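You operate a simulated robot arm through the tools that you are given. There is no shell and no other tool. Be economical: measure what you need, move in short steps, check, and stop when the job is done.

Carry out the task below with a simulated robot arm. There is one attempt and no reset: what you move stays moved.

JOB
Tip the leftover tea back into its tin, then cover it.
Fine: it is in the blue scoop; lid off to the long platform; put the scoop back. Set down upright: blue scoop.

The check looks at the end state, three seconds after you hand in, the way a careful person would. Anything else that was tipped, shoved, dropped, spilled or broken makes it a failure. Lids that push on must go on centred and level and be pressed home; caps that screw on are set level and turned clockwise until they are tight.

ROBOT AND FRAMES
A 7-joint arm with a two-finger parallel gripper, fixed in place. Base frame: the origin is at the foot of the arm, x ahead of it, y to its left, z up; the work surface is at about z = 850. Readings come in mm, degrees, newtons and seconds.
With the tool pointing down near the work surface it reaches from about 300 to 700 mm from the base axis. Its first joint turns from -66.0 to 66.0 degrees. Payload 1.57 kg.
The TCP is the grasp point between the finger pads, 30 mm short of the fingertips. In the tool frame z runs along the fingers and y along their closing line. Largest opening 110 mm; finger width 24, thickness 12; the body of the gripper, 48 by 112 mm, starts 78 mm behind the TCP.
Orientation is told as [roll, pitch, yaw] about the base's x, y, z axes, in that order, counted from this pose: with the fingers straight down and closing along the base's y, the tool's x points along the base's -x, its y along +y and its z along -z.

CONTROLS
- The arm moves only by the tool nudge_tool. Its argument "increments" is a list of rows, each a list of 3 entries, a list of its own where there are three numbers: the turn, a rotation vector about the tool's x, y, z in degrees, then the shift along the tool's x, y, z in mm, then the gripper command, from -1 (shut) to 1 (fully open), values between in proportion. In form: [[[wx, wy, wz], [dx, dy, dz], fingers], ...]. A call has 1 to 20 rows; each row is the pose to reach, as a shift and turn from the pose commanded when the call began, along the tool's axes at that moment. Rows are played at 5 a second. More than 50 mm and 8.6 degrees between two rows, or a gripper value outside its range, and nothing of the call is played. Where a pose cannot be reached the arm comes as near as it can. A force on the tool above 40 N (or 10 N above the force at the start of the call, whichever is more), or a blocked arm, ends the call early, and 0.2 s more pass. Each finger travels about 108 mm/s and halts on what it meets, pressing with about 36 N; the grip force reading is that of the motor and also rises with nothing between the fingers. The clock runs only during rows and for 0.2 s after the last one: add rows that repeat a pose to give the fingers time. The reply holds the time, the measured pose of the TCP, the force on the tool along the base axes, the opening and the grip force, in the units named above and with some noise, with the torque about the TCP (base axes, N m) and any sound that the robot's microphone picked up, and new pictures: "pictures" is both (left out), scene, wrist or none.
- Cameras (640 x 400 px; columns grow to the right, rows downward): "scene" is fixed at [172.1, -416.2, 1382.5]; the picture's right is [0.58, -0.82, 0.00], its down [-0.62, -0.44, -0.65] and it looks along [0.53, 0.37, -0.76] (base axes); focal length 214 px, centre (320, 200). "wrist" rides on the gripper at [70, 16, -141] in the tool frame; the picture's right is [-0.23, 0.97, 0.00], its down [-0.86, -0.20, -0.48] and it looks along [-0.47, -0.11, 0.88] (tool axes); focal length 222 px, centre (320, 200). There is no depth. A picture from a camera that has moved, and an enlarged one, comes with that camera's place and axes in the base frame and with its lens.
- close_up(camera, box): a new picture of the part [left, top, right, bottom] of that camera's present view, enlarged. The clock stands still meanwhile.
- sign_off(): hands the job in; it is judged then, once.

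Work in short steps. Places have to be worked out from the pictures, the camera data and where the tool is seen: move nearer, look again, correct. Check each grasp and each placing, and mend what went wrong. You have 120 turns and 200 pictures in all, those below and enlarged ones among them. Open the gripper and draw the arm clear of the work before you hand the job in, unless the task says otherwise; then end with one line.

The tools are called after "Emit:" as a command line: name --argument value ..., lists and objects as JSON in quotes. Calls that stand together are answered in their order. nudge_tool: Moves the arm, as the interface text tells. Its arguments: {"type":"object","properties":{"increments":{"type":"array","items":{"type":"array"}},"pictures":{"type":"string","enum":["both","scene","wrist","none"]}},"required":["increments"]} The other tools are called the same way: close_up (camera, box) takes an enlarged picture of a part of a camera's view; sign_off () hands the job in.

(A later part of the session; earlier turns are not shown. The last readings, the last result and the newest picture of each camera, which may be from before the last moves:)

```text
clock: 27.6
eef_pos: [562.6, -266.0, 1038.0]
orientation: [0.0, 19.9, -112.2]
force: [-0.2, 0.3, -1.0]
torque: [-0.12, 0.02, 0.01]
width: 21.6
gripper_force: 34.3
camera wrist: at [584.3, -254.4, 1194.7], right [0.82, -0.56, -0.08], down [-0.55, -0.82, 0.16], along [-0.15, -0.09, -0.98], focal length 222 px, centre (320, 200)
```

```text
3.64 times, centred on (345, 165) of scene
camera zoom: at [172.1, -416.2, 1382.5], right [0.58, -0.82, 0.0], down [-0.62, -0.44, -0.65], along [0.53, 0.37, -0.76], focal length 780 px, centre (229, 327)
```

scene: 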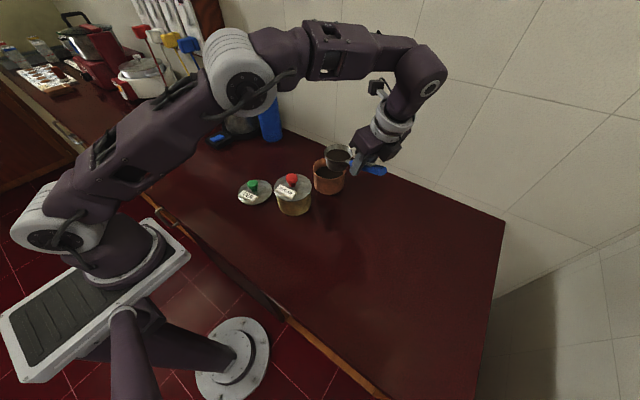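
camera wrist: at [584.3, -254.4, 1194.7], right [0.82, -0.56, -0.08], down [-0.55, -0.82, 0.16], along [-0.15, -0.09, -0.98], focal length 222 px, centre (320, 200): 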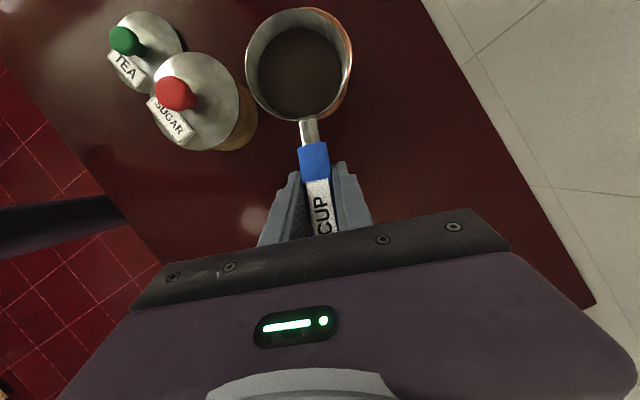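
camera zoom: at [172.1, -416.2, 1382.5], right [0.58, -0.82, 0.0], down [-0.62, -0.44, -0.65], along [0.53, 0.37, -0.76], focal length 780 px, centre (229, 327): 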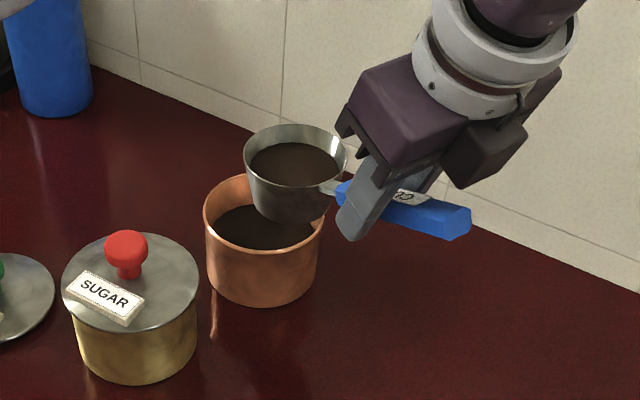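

Reached: the scoop lip is over the tin's middle, and tea sits ~15 mm below the scoop rim. I start tipping about the lip to 32° in small steps, descending toward the tin.

Emit:
nudge_tool --increments '[[[0, -4, 0], [2, 0, 3], -1], [[0, -8, 0], [4.3, 0, 5.8], -1], [[0, -12, 0], [9.5, 0, 3.5], -1], [[0, -16, 0], [15, 0, 1.2], -1], [[0, -20, 0], [21.5, 0, -1.2], -1], [[0, -24, 0], [28.3, 0, -3.5], -1], [[0, -28, 0], [36, 0, -6], -1], [[0, -32, 0], [44.1, 0, -8.4], -1], [[0, -32, 0], [44.1, 0, -8.4], -1]]'

Emit:
close_up --camera "scene" --box '[270, 110, 420, 220]'

```text
clock: 29.6
eef_pos: [577.8, -228.1, 1061.0]
orientation: [0.0, -11.9, -112.1]
force: [-0.1, -0.4, -1.2]
torque: [-0.01, 0.04, 0.06]
width: 21.4
gripper_force: 34.3
camera wrist: at [630.0, -143.4, 1184.8], right [0.82, -0.57, 0.05], down [-0.46, -0.61, 0.65], along [-0.34, -0.55, -0.76], focal length 222 px, centre (320, 200)
```

scene: 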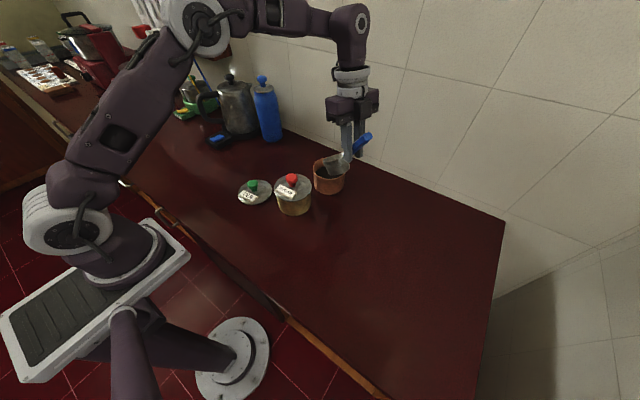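
wrist: 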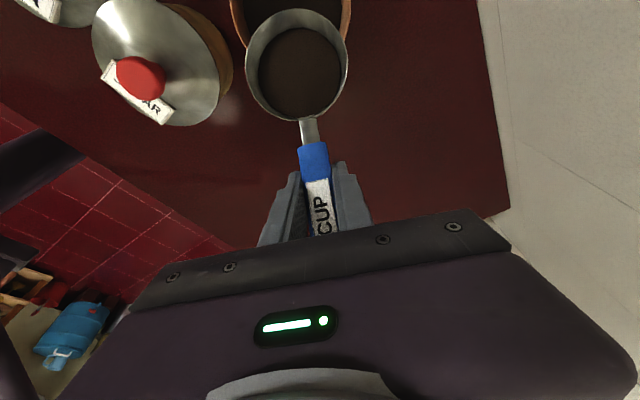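

```text
3.64 times, centred on (345, 165) of scene
camera zoom: at [172.1, -416.2, 1382.5], right [0.58, -0.82, 0.0], down [-0.62, -0.44, -0.65], along [0.53, 0.37, -0.76], focal length 780 px, centre (229, 327)
```

zoom: 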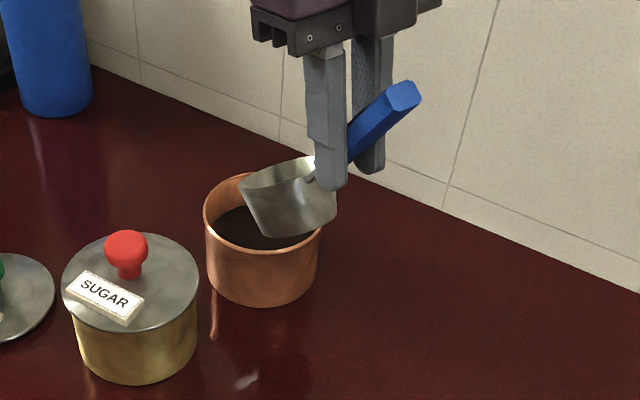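

Lip is over the tin, slightly past its middle. I continue to 48°, turning the heading gradually to -104° to stay in reach and shifting the lip ~8 mm back.

Emit:
nudge_tool --increments '[[[-0.5, -4, -1.95], [4, 3.1, -5], -1], [[-1.1, -8, -3.85], [8.3, 6.2, -9.9], -1], [[-1.86, -12, -5.74], [14.4, 8.4, -15.1], -1], [[-2.75, -16, -7.6], [20.6, 10.6, -20.3], -1], [[-2.75, -16, -7.6], [20.6, 10.6, -20.3], -1], [[-2.75, -16, -7.6], [20.6, 10.6, -20.3], -1]]'

Emit:
close_up --camera "scene" --box '[270, 110, 420, 220]'

```text
clock: 31.0
eef_pos: [596.9, -210.0, 1078.3]
orientation: [0.0, -28.0, -104.0]
force: [0.9, 0.4, -0.1]
torque: [0.0, -0.02, -0.01]
width: 21.6
gripper_force: 35.3
camera wrist: at [643.9, -89.8, 1169.4], right [0.9, -0.43, 0.11], down [-0.32, -0.47, 0.82], along [-0.3, -0.77, -0.56], focal length 222 px, centre (320, 200)
```

scene: 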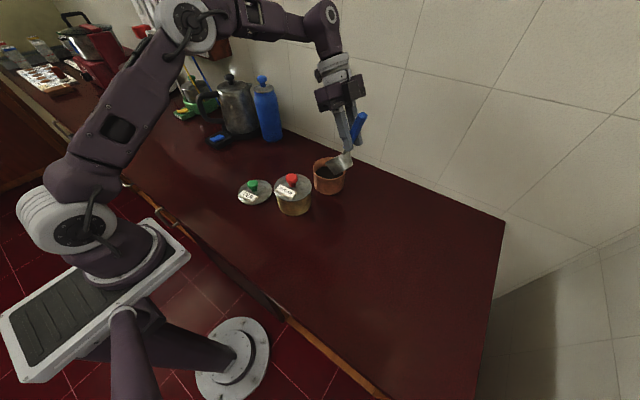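
wrist: 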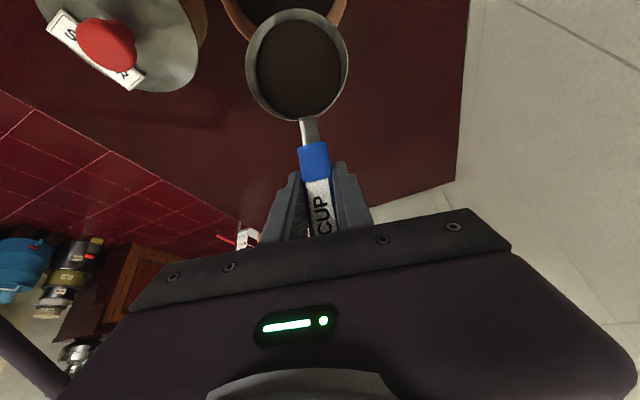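

```text
3.64 times, centred on (345, 165) of scene
camera zoom: at [172.1, -416.2, 1382.5], right [0.58, -0.82, 0.0], down [-0.62, -0.44, -0.65], along [0.53, 0.37, -0.76], focal length 780 px, centre (229, 327)
```

zoom: 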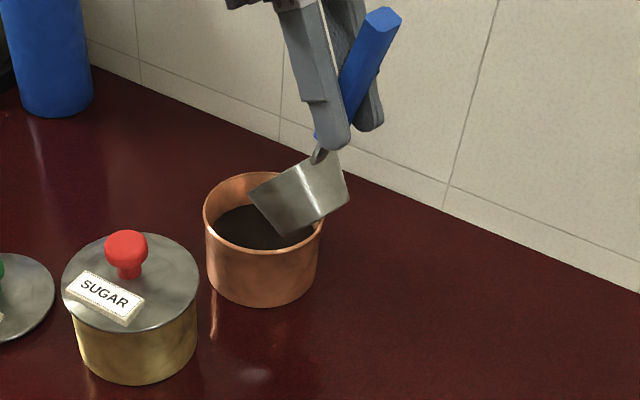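

Still over the tin, no contact, tea not yet flowing. Continue to 64°, heading to -97°.

Emit:
nudge_tool --increments '[[[-0.88, -4, -1.52], [6, 1.6, -8], -1], [[-1.86, -8, -2.98], [12.2, 3, -15.6], -1], [[-2.95, -12, -4.37], [19, 3.5, -23.2], -1], [[-4.14, -16, -5.72], [25.8, 3.7, -30.7], -1], [[-4.14, -16, -5.72], [25.8, 3.7, -30.7], -1], [[-4.14, -16, -5.72], [25.8, 3.7, -30.7], -1]]'

Emit:
close_up --camera "scene" --box '[270, 110, 420, 220]'

```text
clock: 32.4
eef_pos: [610.1, -175.4, 1093.6]
orientation: [0.0, -44.0, -96.9]
force: [0.0, -0.4, -1.4]
torque: [0.01, 0.0, -0.03]
width: 21.4
gripper_force: 34.4
camera wrist: at [644.1, -30.5, 1145.2], right [0.95, -0.28, 0.16], down [-0.23, -0.26, 0.94], along [-0.22, -0.93, -0.31], focal length 222 px, centre (320, 200)
```

scene: 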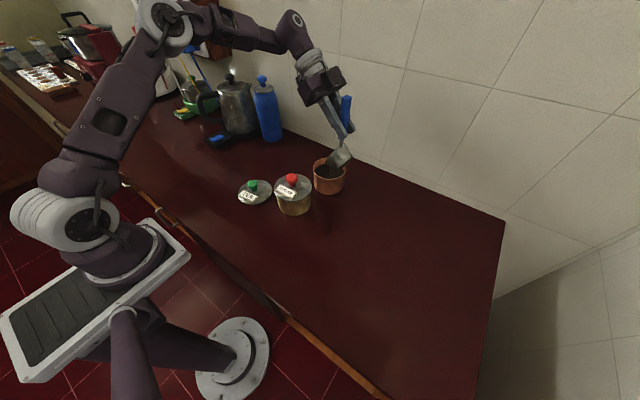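
wrist: 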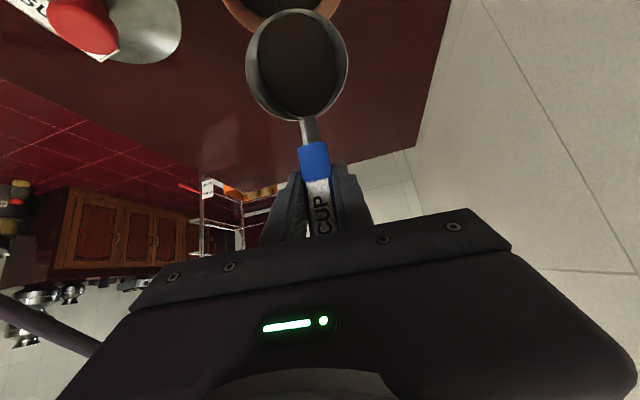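

```text
3.64 times, centred on (345, 165) of scene
camera zoom: at [172.1, -416.2, 1382.5], right [0.58, -0.82, 0.0], down [-0.62, -0.44, -0.65], along [0.53, 0.37, -0.76], focal length 780 px, centre (229, 327)
```

zoom: 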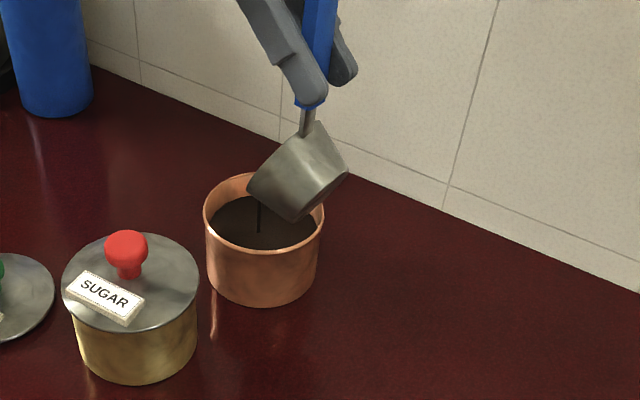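

Tea is now streaming into the middle of the tin. I continue to 80° and hold a moment.

Emit:
nudge_tool --increments '[[[0, -4, 0], [6.7, 0, -7.2], -1], [[0, -8, 0], [13.3, 0, -14.3], -1], [[0, -12, 0], [20.5, 0, -21.2], -1], [[0, -16, 0], [27.6, 0, -28], -1], [[0, -16, 0], [27.6, 0, -28], -1], [[0, -16, 0], [27.6, 0, -28], -1], [[0, -16, 0], [27.6, 0, -28], -1], [[0, -16, 0], [27.6, 0, -28], -1]]'

Emit:
close_up --camera "scene" --box '[270, 110, 420, 220]'

```text
clock: 34.2
eef_pos: [613.3, -137.3, 1093.7]
orientation: [0.0, -59.9, -97.0]
force: [-1.3, 0.4, -1.1]
torque: [0.05, -0.02, -0.04]
width: 21.5
gripper_force: 34.6
camera wrist: at [649.7, 18.4, 1103.2], right [0.95, -0.23, 0.2], down [-0.2, 0.01, 0.98], along [-0.23, -0.97, -0.03], focal length 222 px, centre (320, 200)
```

scene: 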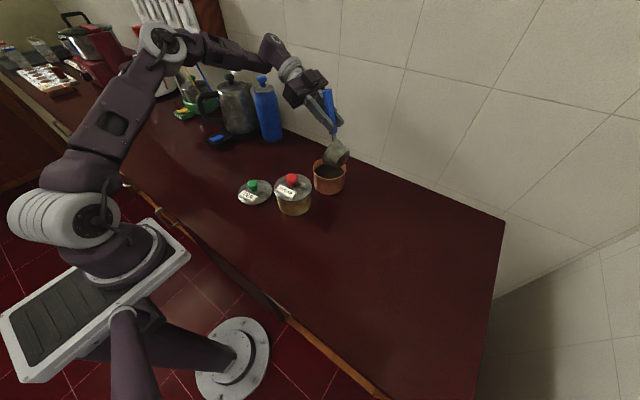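
wrist: 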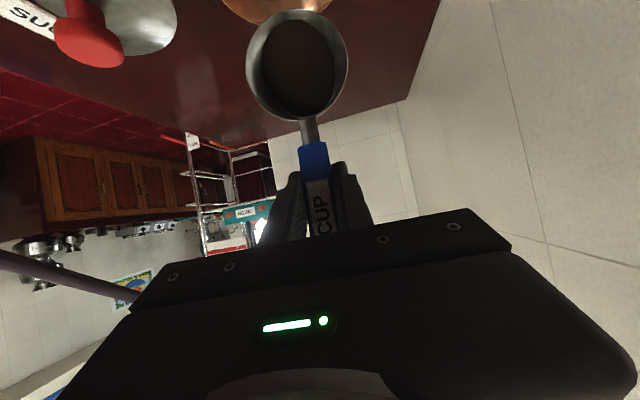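

```text
3.64 times, centred on (345, 165) of scene
camera zoom: at [172.1, -416.2, 1382.5], right [0.58, -0.82, 0.0], down [-0.62, -0.44, -0.65], along [0.53, 0.37, -0.76], focal length 780 px, centre (229, 327)
```

zoom: 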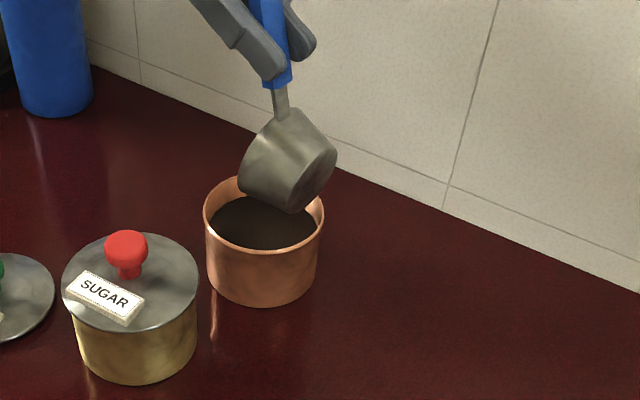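

Flow paused at this angle. I tip further, to 96°, and hold.

Emit:
nudge_tool --increments '[[[0, -4, 0], [6, 0, -7.9], -1], [[0, -8, 0], [12.1, 0, -15.8], -1], [[0, -12, 0], [19, 0, -22.8], -1], [[0, -16, 0], [26.1, 0, -29.6], -1], [[0, -16, 0], [26.1, 0, -29.6], -1], [[0, -16, 0], [26.1, 0, -29.6], -1]]'

Emit:
close_up --camera "scene" --box '[270, 110, 420, 220]'

```text
clock: 35.6
eef_pos: [617.8, -96.7, 1084.4]
orientation: [-0.1, -76.1, -96.8]
force: [0.7, -0.6, -0.9]
torque: [0.06, -0.05, -0.01]
width: 21.6
gripper_force: 34.4
camera wrist: at [653.6, 53.3, 1051.4], right [0.96, -0.17, 0.22], down [-0.17, 0.28, 0.95], along [-0.22, -0.94, 0.24], focal length 222 px, centre (320, 200)
```

scene: 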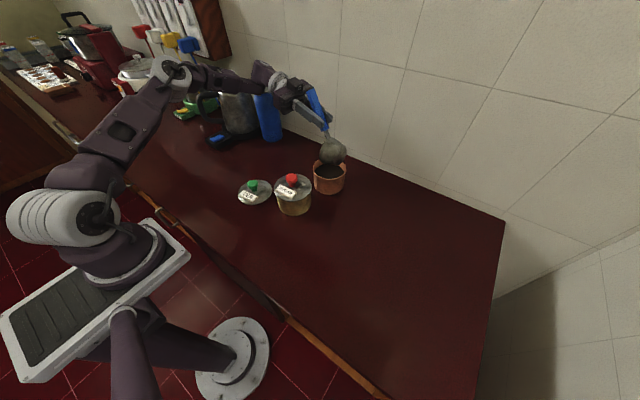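
wrist: 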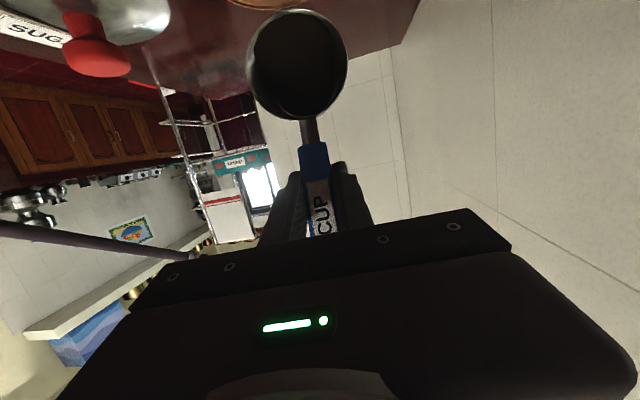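

```text
3.64 times, centred on (345, 165) of scene
camera zoom: at [172.1, -416.2, 1382.5], right [0.58, -0.82, 0.0], down [-0.62, -0.44, -0.65], along [0.53, 0.37, -0.76], focal length 780 px, centre (229, 327)
```

zoom: 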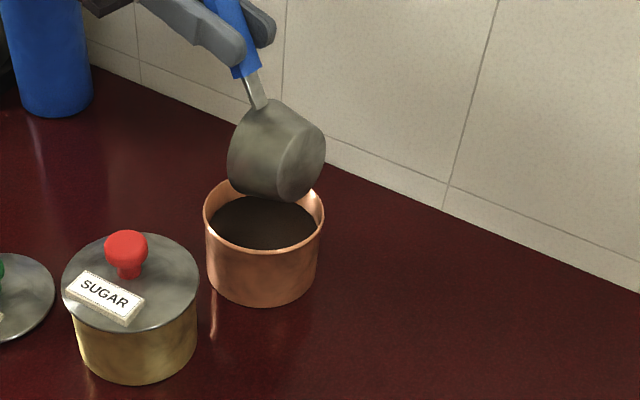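

I look into the bowl with the wrist camera.

Emit:
close_up --camera "wrist" --box '[220, 0, 380, 130]'

```text
3.08 times, centred on (300, 65) of wrist
camera zoom: at [653.6, 53.3, 1051.4], right [0.96, -0.17, 0.22], down [-0.17, 0.28, 0.95], along [-0.22, -0.94, 0.24], focal length 684 px, centre (382, 615)
```

zoom: 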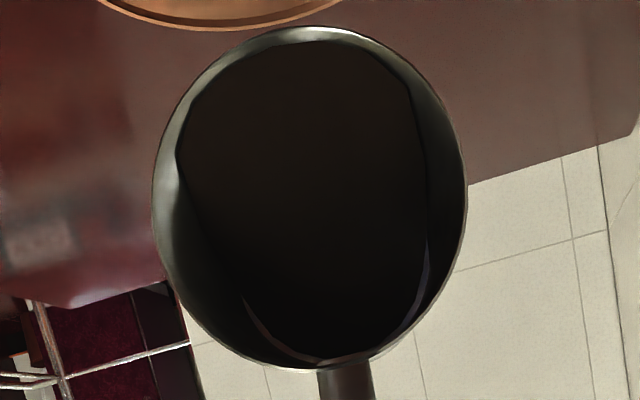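

A residue seems left. Before tipping further I check clearance between the wrist and the blue bottle.

Emit:
close_up --camera "scene" --box '[190, 50, 370, 170]'

```text
3.33 times, centred on (280, 110) of scene
camera zoom: at [172.1, -416.2, 1382.5], right [0.58, -0.82, 0.0], down [-0.62, -0.44, -0.65], along [0.53, 0.37, -0.76], focal length 715 px, centre (453, 500)
```

zoom: 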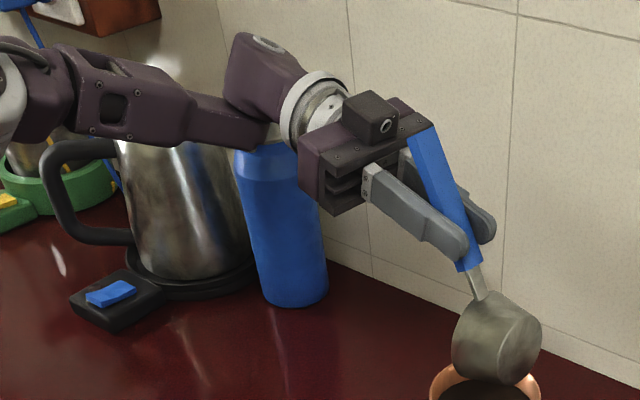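

The bottle stands near (705,215), top ~1050. Before tipping further I yaw the hand +17° about the lip so the wrist stays well clear of it.

Emit:
nudge_tool --increments '[[[-5.5, 0, -1.4], [-0.2, -4.6, 0.7], -1], [[-11, 0, -2.7], [-0.4, -9.3, 1.3], -1], [[-16.5, 0, -4.1], [-0.5, -13.9, 2], -1], [[-16.5, 0, -4.1], [-0.5, -13.9, 2], -1]]' --pictures "none"

Emit:
close_up --camera "scene" --box '[190, 50, 370, 210]'

```text
clock: 36.6
eef_pos: [604.9, -97.6, 1086.6]
orientation: [-0.1, -75.9, -79.8]
force: [-0.1, -1.0, -1.3]
torque: [0.04, 0.03, 0.0]
width: 21.8
gripper_force: 34.7
```

```text
2.50 times, centred on (280, 130) of scene
camera zoom: at [172.1, -416.2, 1382.5], right [0.58, -0.82, 0.0], down [-0.62, -0.44, -0.65], along [0.53, 0.37, -0.76], focal length 536 px, centre (420, 375)
```

zoom: 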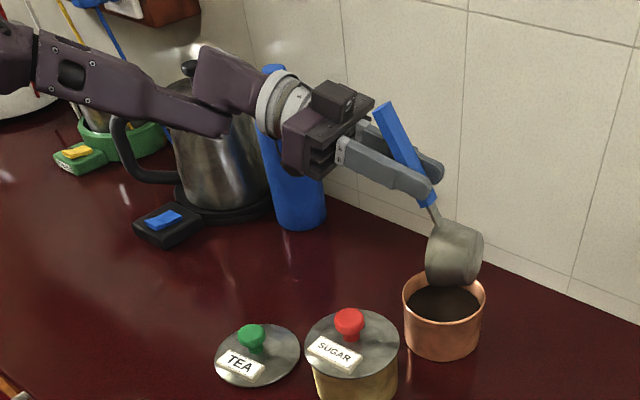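

Clear now. I tip on to 120° and hold.

Emit:
nudge_tool --increments '[[[0, -4, 0], [6, 0, -7.8], -1], [[0, -8, 0], [12.1, 0, -15.7], -1], [[0, -12, 0], [19, 0, -22.8], -1], [[0, -16, 0], [26.3, 0, -29.6], -1], [[0, -20, 0], [34, 0, -35.8], -1], [[0, -24, 0], [42.1, 0, -41.4], -1], [[0, -24, 0], [42.1, 0, -41.4], -1], [[0, -24, 0], [42.1, 0, -41.4], -1], [[0, -24, 0], [42.1, 0, -41.4], -1]]'

Emit:
close_up --camera "scene" --box '[190, 50, 370, 210]'

Emit:
close_up --camera "wrist" --box '[220, 0, 380, 130]'

```text
clock: 38.6
eef_pos: [596.0, -48.8, 1055.3]
orientation: [-179.9, -80.0, 99.9]
force: [0.5, -0.3, -0.8]
torque: [0.08, 0.01, -0.01]
width: 21.6
gripper_force: 34.5
camera wrist: at [589.6, 79.7, 961.3], right [0.95, 0.21, 0.22], down [-0.3, 0.58, 0.76], along [0.03, -0.79, 0.61], focal length 222 px, centre (320, 200)
```

scene: 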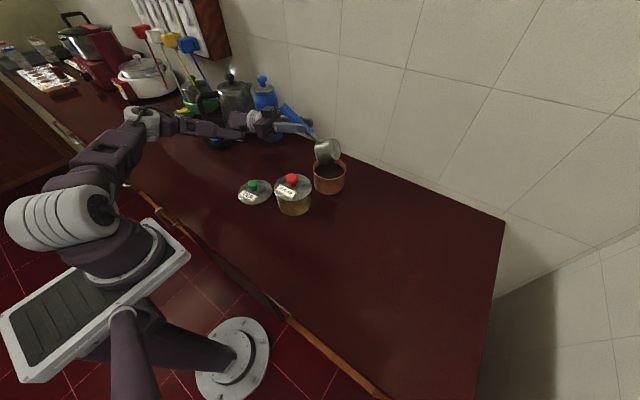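
wrist: 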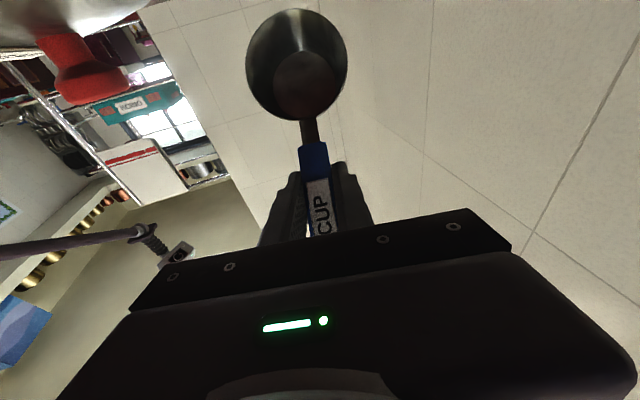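

```text
2.50 times, centred on (280, 130) of scene
camera zoom: at [172.1, -416.2, 1382.5], right [0.58, -0.82, 0.0], down [-0.62, -0.44, -0.65], along [0.53, 0.37, -0.76], focal length 536 px, centre (420, 375)
```

zoom: 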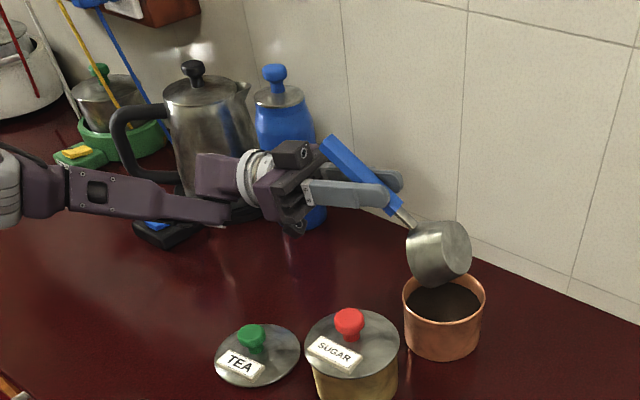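

```text
3.08 times, centred on (300, 65) of wrist
camera zoom: at [589.6, 79.7, 961.3], right [0.95, 0.21, 0.22], down [-0.3, 0.58, 0.76], along [0.03, -0.79, 0.61], focal length 684 px, centre (382, 615)
```

zoom: 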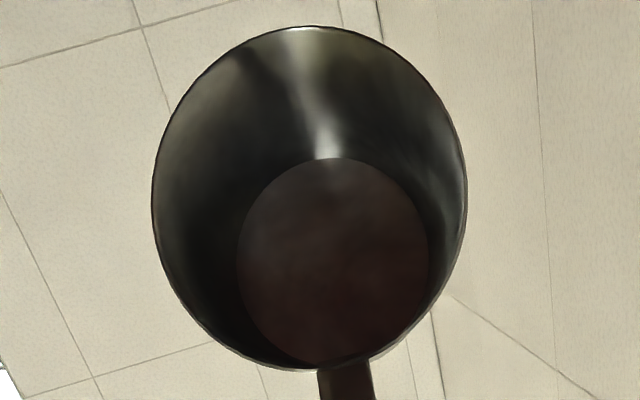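

Bowl walls look clean; the disc at the bottom looks like bare metal reflecting, but to be sure I tip another 8° and hold, then compare.

Emit:
nudge_tool --increments '[[[0, -4, 0], [6, 0, -7.9], -1], [[0, -8, 0], [12.1, 0, -15.7], -1], [[0, -8, 0], [12.1, 0, -15.7], -1], [[0, -8, 0], [12.1, 0, -15.7], -1], [[0, -8, 0], [12.1, 0, -15.7], -1]]' --pictures "none"

Emit:
close_up --camera "wrist" --box '[220, 0, 380, 130]'

Emit:
close_up --camera "scene" --box '[290, 120, 370, 200]'

```text
clock: 39.8
eef_pos: [594.2, -34.6, 1040.9]
orientation: [-179.8, -72.0, 99.9]
force: [0.0, -0.1, -1.3]
torque: [0.09, 0.0, 0.02]
width: 21.8
gripper_force: 35.1
```

```text
3.08 times, centred on (300, 65) of wrist
camera zoom: at [590.0, 79.4, 930.6], right [0.95, 0.24, 0.22], down [-0.32, 0.67, 0.67], along [0.01, -0.7, 0.71], focal length 684 px, centre (382, 615)
```

zoom: 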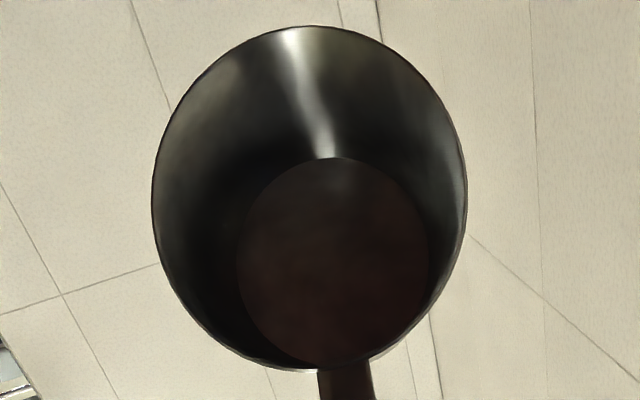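

```text
5.00 times, centred on (330, 160) of scene
camera zoom: at [172.1, -416.2, 1382.5], right [0.58, -0.82, 0.0], down [-0.62, -0.44, -0.65], along [0.53, 0.37, -0.76], focal length 1072 px, centre (270, 400)
```

zoom: 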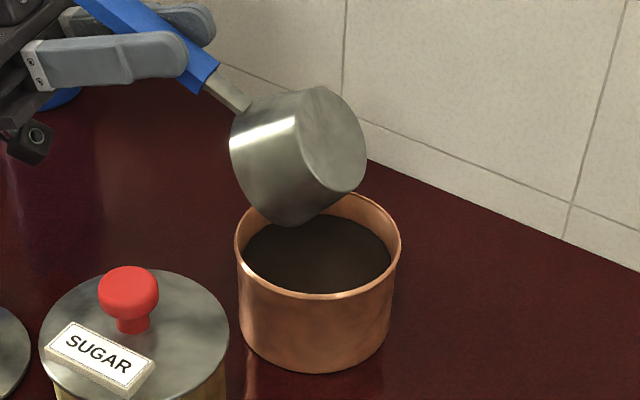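

The bowl is empty (the disc is reflective metal), the tin's level has risen, and there's no spill. I now un-tip back along the same path while rising.

Emit:
nudge_tool --increments '[[[0, 4, 0], [-9.6, 0, 10.1], -1], [[0, 8, 0], [-19.3, 0, 20.3], -1], [[0, 12, 0], [-27.5, 0, 31], -1], [[0, 16, 0], [-35.8, 0, 41.8], -1], [[0, 20, 0], [-42, 0, 52.7], -1], [[0, 24, 0], [-48.2, 0, 63.6], -1], [[0, 28, 0], [-50, 0, 73.8], -1], [[0, 32, 0], [-51.6, 0, 83.9], -1], [[0, 32, 0], [-51.6, 0, 83.9], -1]]' --pictures "scene"

```text
clock: 41.8
eef_pos: [606.0, -98.9, 1115.0]
orientation: [-0.2, -76.0, -79.9]
force: [0.4, 0.4, -1.4]
torque: [0.05, -0.02, -0.03]
width: 21.3
gripper_force: 34.8
```

scene: 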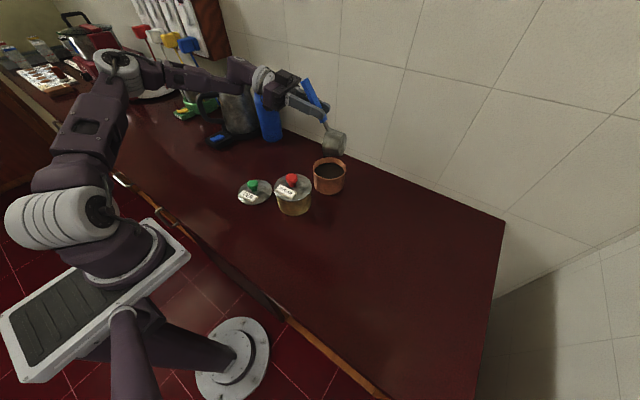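

Now I un-tip further while retreating toward -y and the robot.

Emit:
nudge_tool --increments '[[[0, 8, 0], [-9, -10, 25], -1], [[0, 16, 0], [-18, -26, 50], -1], [[0, 24, 0], [-27, -43, 75], -1], [[0, 32, 0], [-36, -60, 100], -1], [[0, 40, 0], [-44, -77, 125], -1], [[0, 48, 0], [-52.5, -94.8, 148.7], -1], [[0, 48, 0], [-52.5, -94.8, 148.7], -1]]' --pictures "scene"

```text
clock: 43.4
eef_pos: [539.4, -270.5, 1131.6]
orientation: [0.1, -28.0, -79.8]
force: [0.6, -0.2, -1.4]
torque: [-0.03, 0.01, -0.03]
width: 21.8
gripper_force: 34.6
```

scene: 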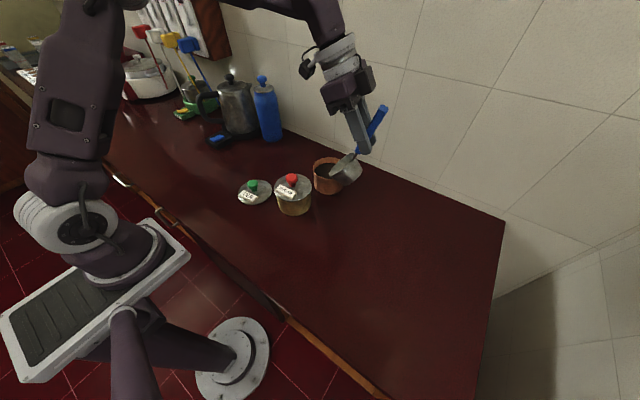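

Continue: un-tip to level (pitch +20) while moving to about (470,-300,1060).

Emit:
nudge_tool --increments '[[[0, 8, 0], [3, -12, 11], -1], [[0, 16, 0], [6, -24, 23], -1], [[0, 24, 0], [9, -37, 35], -1], [[0, 32, 0], [12, -49, 47], -1], [[0, 40, 0], [15, -61, 58], -1], [[0, 48, 0], [17.4, -73.2, 70], -1], [[0, 48, 0], [17.4, -73.2, 70], -1]]' --pictures "scene"

```text
clock: 45.0
eef_pos: [468.0, -299.0, 1059.2]
orientation: [0.0, 20.0, -80.1]
force: [0.1, -0.2, -1.5]
torque: [-0.09, -0.03, -0.01]
width: 21.5
gripper_force: 34.5
```

scene: 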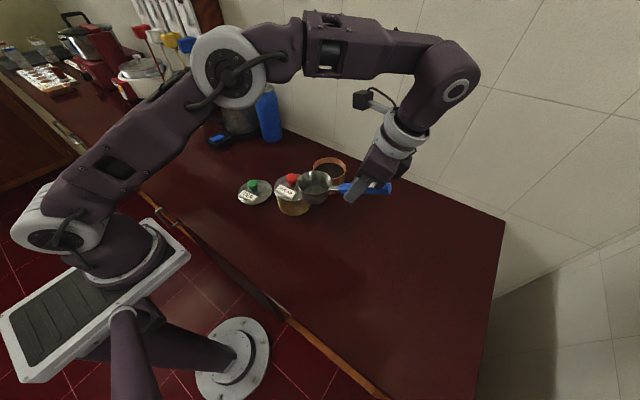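

Level and empty. Yaw +65° back to the original heading and lower to z≈1000 over the original spot.

Emit:
nudge_tool --increments '[[[2.8, 0, -7.6], [-4, 0, -1], -1], [[5.6, 0, -15.3], [-8, 0, -3], -1], [[8.3, 0, -22.9], [-11.5, 0, -4.2], -1], [[11.1, 0, -30.5], [-11.5, 0, -4.2], -1], [[13.9, 0, -38.2], [-14, 0, 3], -1], [[16.7, 0, -45.8], [-18, 0, 14], -1], [[19.4, 0, -53.5], [-23, 0, 27], -1], [[22.2, 0, -61.1], [-28, 0, 41], -1], [[22.2, 0, -61.1], [-31.6, 0, 51.3], -1], [[22.2, 0, -61.1], [-31.6, 0, 51.3], -1]]'

Emit:
close_up --camera "wrist" --box '[220, 0, 380, 130]'

```text
clock: 47.2
eef_pos: [471.5, -311.4, 1000.3]
orientation: [0.1, 20.0, -14.9]
force: [0.5, -0.6, -1.1]
torque: [-0.01, -0.09, -0.04]
width: 21.3
gripper_force: 34.6
camera wrist: at [460.2, -290.8, 1157.3], right [0.46, 0.89, -0.08], down [0.88, -0.44, 0.16], along [0.1, -0.14, -0.98], focal length 222 px, centre (320, 200)
```

scene: 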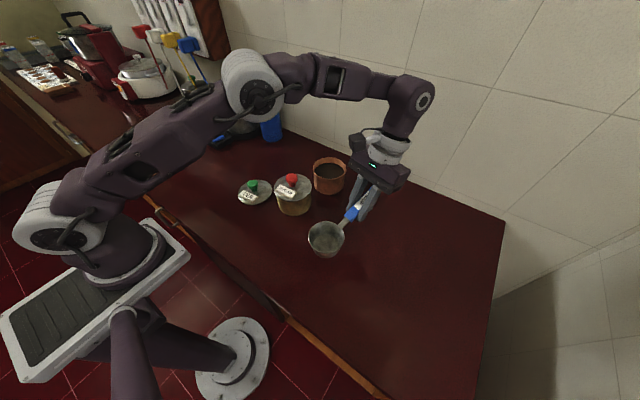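
wrist: 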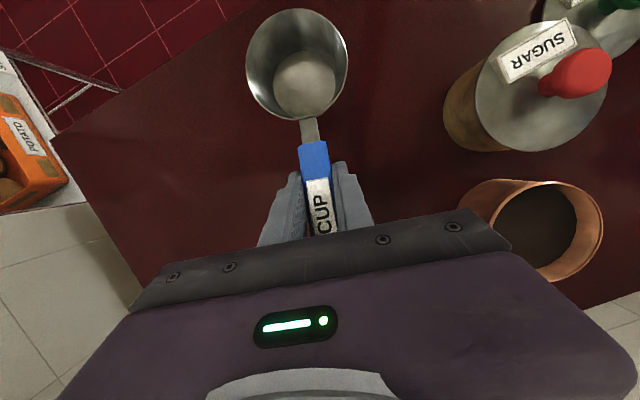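

```text
3.08 times, centred on (300, 65) of wrist
camera zoom: at [460.2, -290.8, 1157.3], right [0.46, 0.89, -0.08], down [0.88, -0.44, 0.16], along [0.1, -0.14, -0.98], focal length 684 px, centre (382, 615)
```

zoom: 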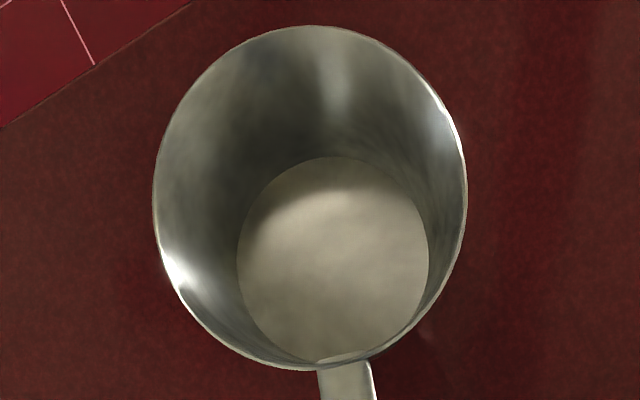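

The bowl is clean. I lower to the original height (z≈920), slowly at the end.

Emit:
nudge_tool --increments '[[[0, 0, 0], [-12, 0, 34], -1], [[0, 0, 0], [-22, 0, 61], -1], [[0, 0, 0], [-24.6, 0, 67.7], -1], [[0, 0, 0], [-26, 0, 71.4], -1], [[0, 0, 0], [-26.7, 0, 73.4], -1], [[0, 0, 0], [-27.2, 0, 74.8], -1], [[0, 0, 0], [-27.2, 0, 74.8], -1]]' --pictures "none"

Emit:
close_up --camera "scene" --box '[300, 170, 420, 275]'

```text
clock: 48.8
eef_pos: [470.3, -311.1, 920.6]
orientation: [0.0, 19.9, -14.8]
force: [-0.2, 0.6, -1.3]
torque: [-0.02, -0.09, 0.0]
width: 21.7
gripper_force: 35.0
```

```text
3.81 times, centred on (360, 222) of scene
camera zoom: at [172.1, -416.2, 1382.5], right [0.58, -0.82, 0.0], down [-0.62, -0.44, -0.65], along [0.53, 0.37, -0.76], focal length 817 px, centre (168, 114)
```

zoom: 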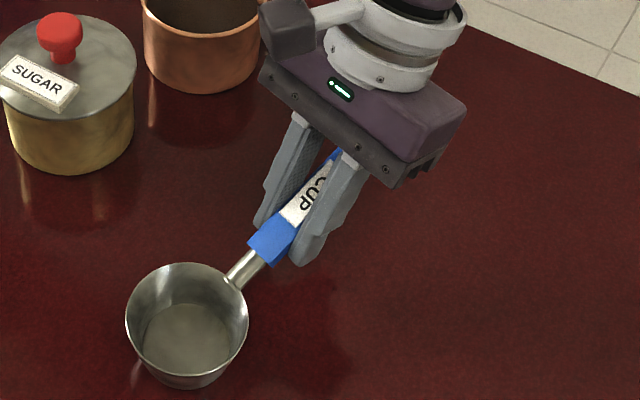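

Nearly touching; image matches the original spot. I lower by 0.5 mm steps until contact.

Emit:
nudge_tool --increments '[[[0, 0, 0], [-0.2, 0, 0.5], -1], [[0, 0, 0], [-0.4, 0, 1], -1], [[0, 0, 0], [-0.5, 0, 1.4], -1], [[0, 0, 0], [-0.5, 0, 1.4], -1]]' --pictures "none"

```text
clock: 49.8
eef_pos: [471.6, -311.3, 921.1]
orientation: [-0.1, 20.0, -15.0]
force: [2.0, 1.8, 13.6]
torque: [0.35, 0.95, -0.17]
width: 21.7
gripper_force: 34.9
```

Contact made (13 N). I open gently and check that the empty scoop stands.

Emit:
nudge_tool --increments '[[[0, 0, 0], [0, 0, 0], -0.55], [[0, 0, 0], [0, 0, 0], -0.45], [[0, 0, 0], [0, 0, 0], -0.2], [[0, 0, 0], [0, 0, 0], 0], [[0, 0, 0], [0, 0, 0], 0], [[0, 0, 0], [0, 0, 0], 0]]' --pictures "wrist"

Emit:
close_up --camera "scene" --box '[300, 170, 420, 275]'

```text
clock: 51.2
eef_pos: [471.1, -312.0, 919.4]
orientation: [-0.1, 20.0, -14.9]
force: [-0.4, -0.8, -0.5]
torque: [0.0, 0.01, 0.0]
width: 54.8
gripper_force: 0.1
camera wrist: at [459.5, -290.5, 1076.2], right [0.46, 0.89, -0.08], down [0.88, -0.44, 0.16], along [0.1, -0.14, -0.98], focal length 222 px, centre (320, 200)
```

wrist: 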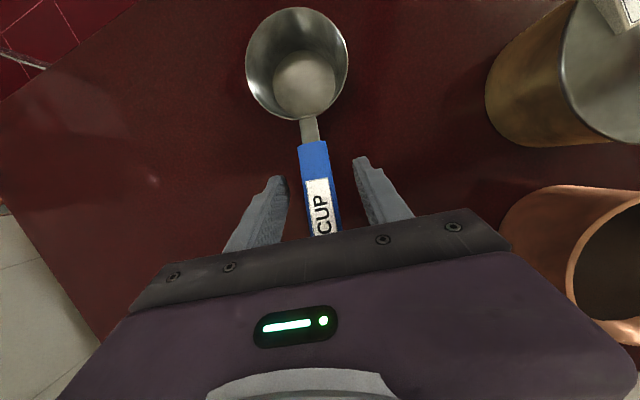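

```text
3.81 times, centred on (360, 222) of scene
camera zoom: at [172.1, -416.2, 1382.5], right [0.58, -0.82, 0.0], down [-0.62, -0.44, -0.65], along [0.53, 0.37, -0.76], focal length 817 px, centre (168, 114)
```

zoom: 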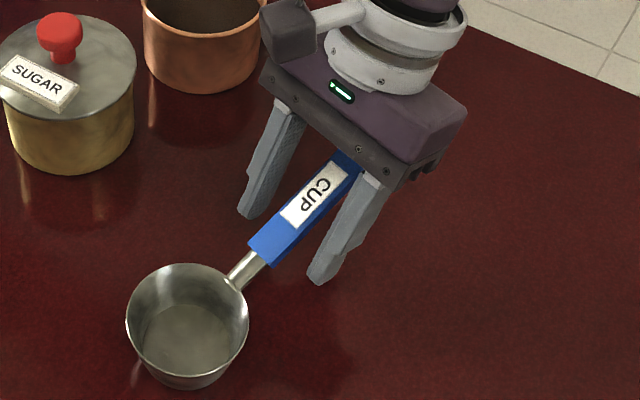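

The scoop stands upright. I rise straight up and reset the tool to vertical.

Emit:
nudge_tool --increments '[[[0, 0, 0], [10, 0, -28], 0], [[0, 0, 0], [22, 0, -60], 0], [[0, 0, 0], [36, 0, -100], 0], [[0, 0, 0], [51.3, 0, -141], 0], [[0, -7, 0], [51.3, 0, -141], 0], [[0, -14, 0], [51.3, 0, -141], 0], [[0, -20, 0], [51.3, 0, -141], 0], [[0, -20, 0], [51.3, 0, -141], 0]]' --pictures "none"

Emit:
nudge_tool --increments '[[[0, 0, -7.5], [0, 0, 0], 0], [[0, 0, -15], [0, 0, 0], 0], [[0, 0, -15], [0, 0, 0], 0]]' --pictures "scene"

```text
clock: 53.0
eef_pos: [473.2, -311.2, 1070.5]
orientation: [-0.1, -0.3, -15.0]
force: [-0.5, -0.6, -0.5]
torque: [0.03, 0.03, -0.03]
width: 54.8
gripper_force: 0.0
```

```text
clock: 53.8
eef_pos: [471.8, -311.0, 1071.5]
orientation: [-0.1, 0.0, 0.1]
force: [-0.3, -0.5, -0.4]
torque: [0.01, -0.01, 0.01]
width: 54.9
gripper_force: 0.0
```

scene: 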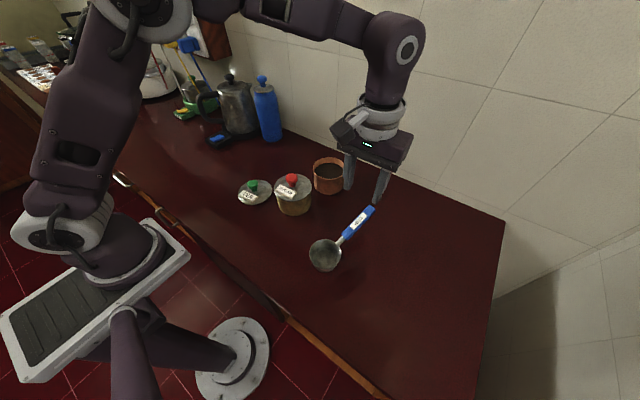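

Now to the lid: travel high to above it at (440,40), then down to z≈945 to check alignment.

Emit:
nudge_tool --increments '[[[0, 0, 0], [3, 40, 0], 0], [[0, 0, 0], [7, 80, 0], 0], [[0, 0, 0], [11, 120, 0], 0], [[0, 0, 0], [15, 160, 0], 0], [[0, 0, 0], [19, 200, 0], 0], [[0, 0, 0], [23, 240, 0], 0], [[0, 0, 0], [27, 280, 0], 0], [[0, 0, 0], [31, 320, 0], 0], [[0, 0, 0], [31.5, 351, 0], 0], [[0, 0, 0], [31.5, 351, 40], 0], [[0, 0, 0], [31.5, 351, 80], 0], [[0, 0, 0], [31.5, 351, 125], 0], [[0, 0, 0], [31.5, 351, 125], 0], [[0, 0, 0], [31.5, 351, 125], 0]]'

Emit:
close_up --camera "wrist" --box '[240, 80, 400, 240]'

```text
clock: 56.8
eef_pos: [439.8, 38.5, 945.8]
orientation: [0.0, -0.1, 0.0]
force: [0.6, 0.9, -0.1]
torque: [0.0, 0.01, 0.06]
width: 55.0
gripper_force: 0.0
camera wrist: at [369.7, 55.0, 1086.6], right [0.23, 0.97, 0.0], down [0.86, -0.2, 0.48], along [0.47, -0.11, -0.88], focal length 222 px, centre (320, 200)
```

scene: 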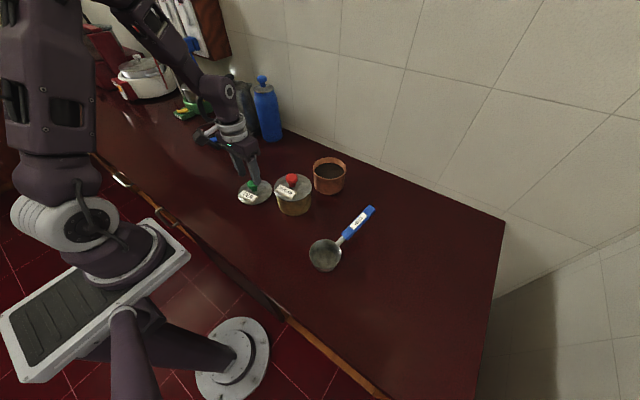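
wrist: 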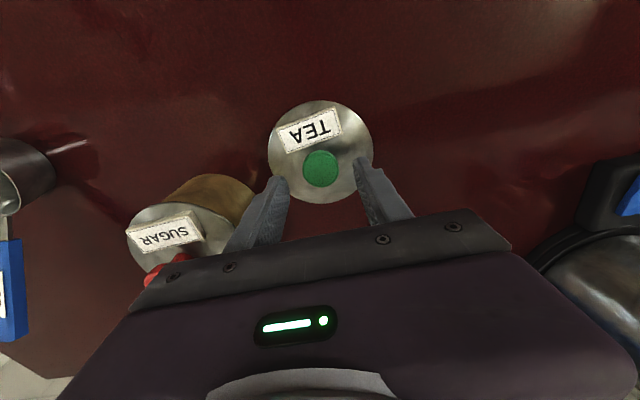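

```text
2.50 times, centred on (320, 160) of wrist
camera zoom: at [369.7, 55.0, 1086.6], right [0.23, 0.97, 0.0], down [0.86, -0.2, 0.48], along [0.47, -0.11, -0.88], focal length 555 px, centre (320, 300)
```

zoom: 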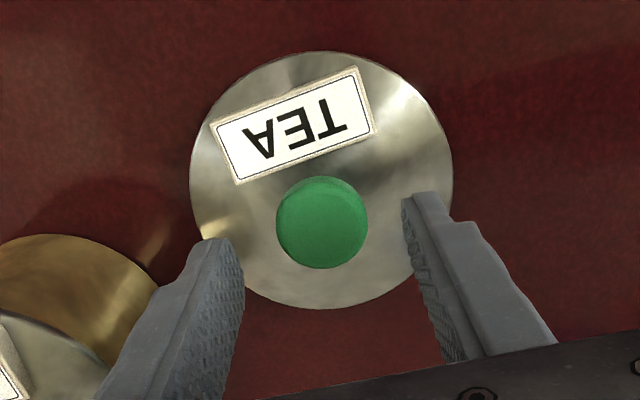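

Knob at (441,39), aligned with the gripper. Descend to z≈902 and grip.

Emit:
nudge_tool --increments '[[[0, 0, 0], [-0.5, 0.5, 20], 0], [[0, 0, 0], [-1, 0.5, 38], 0], [[0, 0, 0], [-1, 0.5, 43.5], 0], [[0, 0, 0], [-1, 0.5, 43.5], 0], [[0, 0, 0], [-1, 0.5, 43.5], -1], [[0, 0, 0], [-1, 0.5, 43.5], -1], [[0, 0, 0], [-1, 0.5, 43.5], -1], [[0, 0, 0], [-1, 0.5, 43.5], -1]]' --pictures "wrist"

```text
clock: 58.6
eef_pos: [440.4, 40.6, 903.8]
orientation: [0.0, 0.0, 0.2]
force: [0.9, 0.6, -0.6]
torque: [-0.02, 0.03, 0.01]
width: 32.2
gripper_force: 36.3
camera wrist: at [371.5, 56.9, 1044.0], right [0.23, 0.97, 0.0], down [0.86, -0.2, 0.48], along [0.47, -0.11, -0.88], focal length 222 px, centre (320, 200)
```

wrist: 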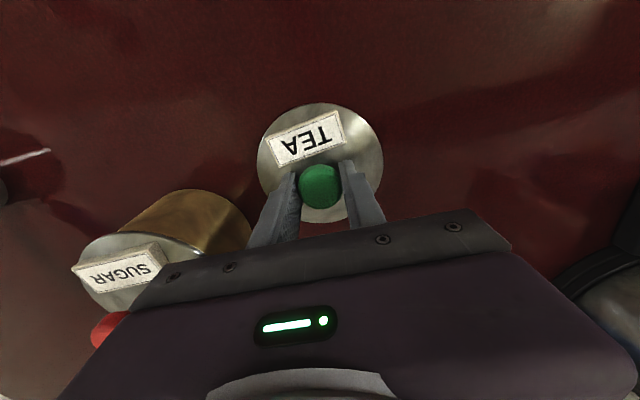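

Gripped as before (knob at the same image spot). Lift, carry back over the tin to (615.3,-134.3), lower to z≈1005.

Emit:
nudge_tool --increments '[[[0, 0, 0], [0, 0, -15], -1], [[0, 0, 0], [0, 0, -55], -1], [[0, 0, 0], [0, 0, -100], -1], [[0, 0, 0], [0, 0, -140], -1], [[0, 0, 0], [0, 0, -155], -1], [[0, 0, 0], [-30, -30, -155], -1], [[0, 0, 0], [-60, -60, -155], -1], [[0, 0, 0], [-90, -90, -155], -1], [[0, 0, 0], [-120, -120, -155], -1], [[0, 0, 0], [-150, -150, -155], -1], [[0, 0, 0], [-174.9, -174.5, -155], -1], [[0, 0, 0], [-174.9, -174.5, -155], -1], [[0, 0, 0], [-174.9, -174.5, -130], -1], [[0, 0, 0], [-174.9, -174.5, -105], -1], [[0, 0, 0], [-174.9, -174.5, -105], -1]]'

Emit:
close_up --camera "scene" --box '[280, 110, 380, 200]'

Emit:
close_up --camera "wrist" --box '[240, 80, 400, 240]'

```text
clock: 61.8
eef_pos: [614.8, -136.4, 1007.1]
orientation: [0.1, 0.1, -0.1]
force: [0.0, -0.9, -0.2]
torque: [-0.01, 0.0, 0.01]
width: 32.0
gripper_force: 35.6
camera wrist: at [545.4, -118.3, 1146.9], right [0.23, 0.97, 0.0], down [0.86, -0.2, 0.48], along [0.47, -0.11, -0.88], focal length 222 px, centre (320, 200)
```

scene: 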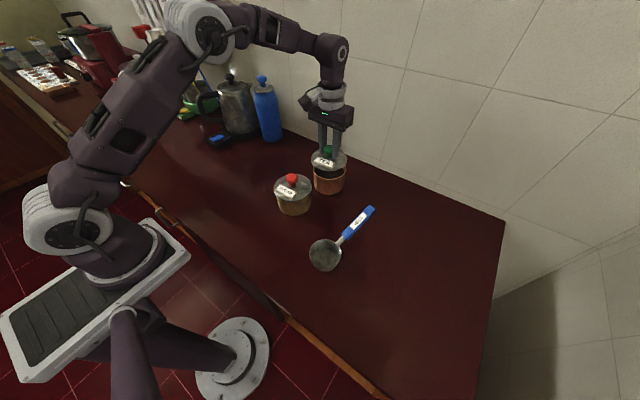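
wrist: 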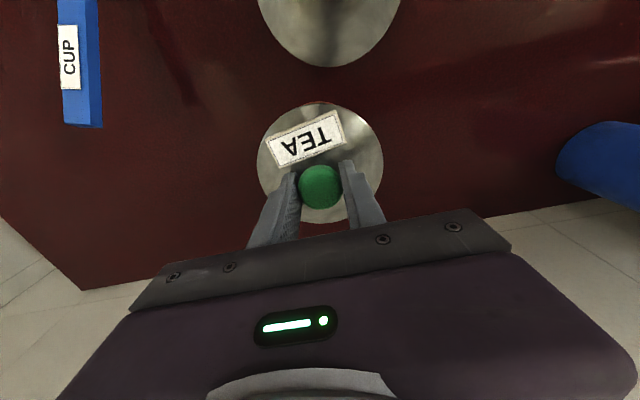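

```text
4.44 times, centred on (330, 155) of scene
camera zoom: at [172.1, -416.2, 1382.5], right [0.58, -0.82, 0.0], down [-0.62, -0.44, -0.65], along [0.53, 0.37, -0.76], focal length 953 px, centre (276, 400)
```

zoom: 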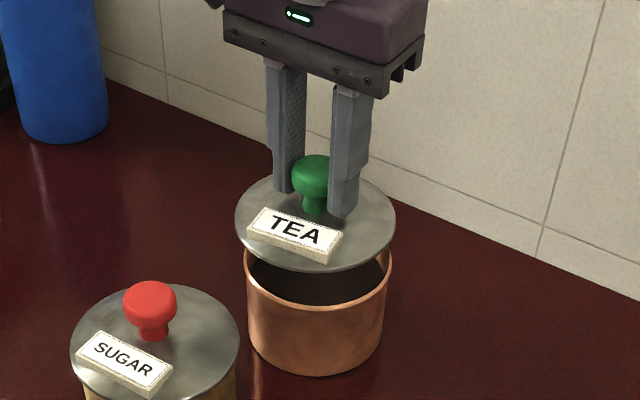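

```text
2.50 times, centred on (320, 160) of wrist
camera zoom: at [545.4, -118.3, 1146.9], right [0.23, 0.97, 0.0], down [0.86, -0.2, 0.48], along [0.47, -0.11, -0.88], focal length 555 px, centre (320, 300)
```

zoom: 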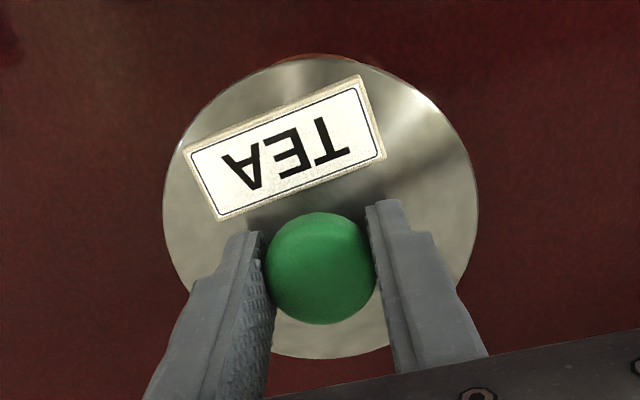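

Lid sits centred over the tin, matching the earlier lift-off picture. I lower to just above seating.

Emit:
nudge_tool --increments '[[[0, 0, 0], [0, 0.7, 8], -1], [[0, 0, 0], [0, 0.7, 14], -1], [[0, 0, 0], [0, 0.7, 18], -1], [[0, 0, 0], [0, 0.7, 21], -1], [[0, 0, 0], [0, 0.7, 21], -1]]' --pictures "none"

Emit:
close_up --camera "scene" --box '[290, 130, 370, 200]'

```text
clock: 63.0
eef_pos: [615.6, -133.0, 985.5]
orientation: [-0.1, 0.1, 0.0]
force: [-0.1, -0.3, -1.9]
torque: [-0.01, 0.01, 0.01]
width: 32.2
gripper_force: 36.0
```

```text
5.71 times, centred on (330, 165) of scene
camera zoom: at [172.1, -416.2, 1382.5], right [0.58, -0.82, 0.0], down [-0.62, -0.44, -0.65], along [0.53, 0.37, -0.76], focal length 1226 px, centre (263, 400)
```

zoom: 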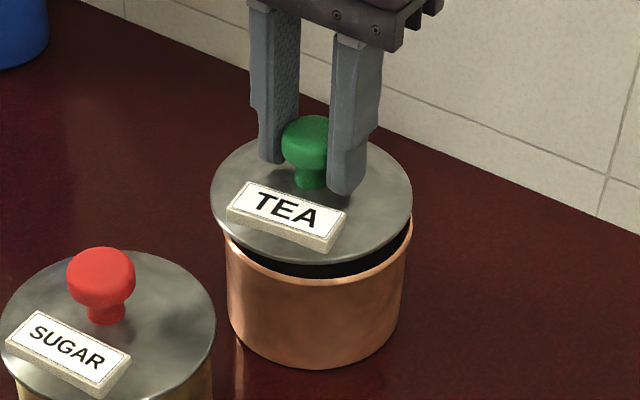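

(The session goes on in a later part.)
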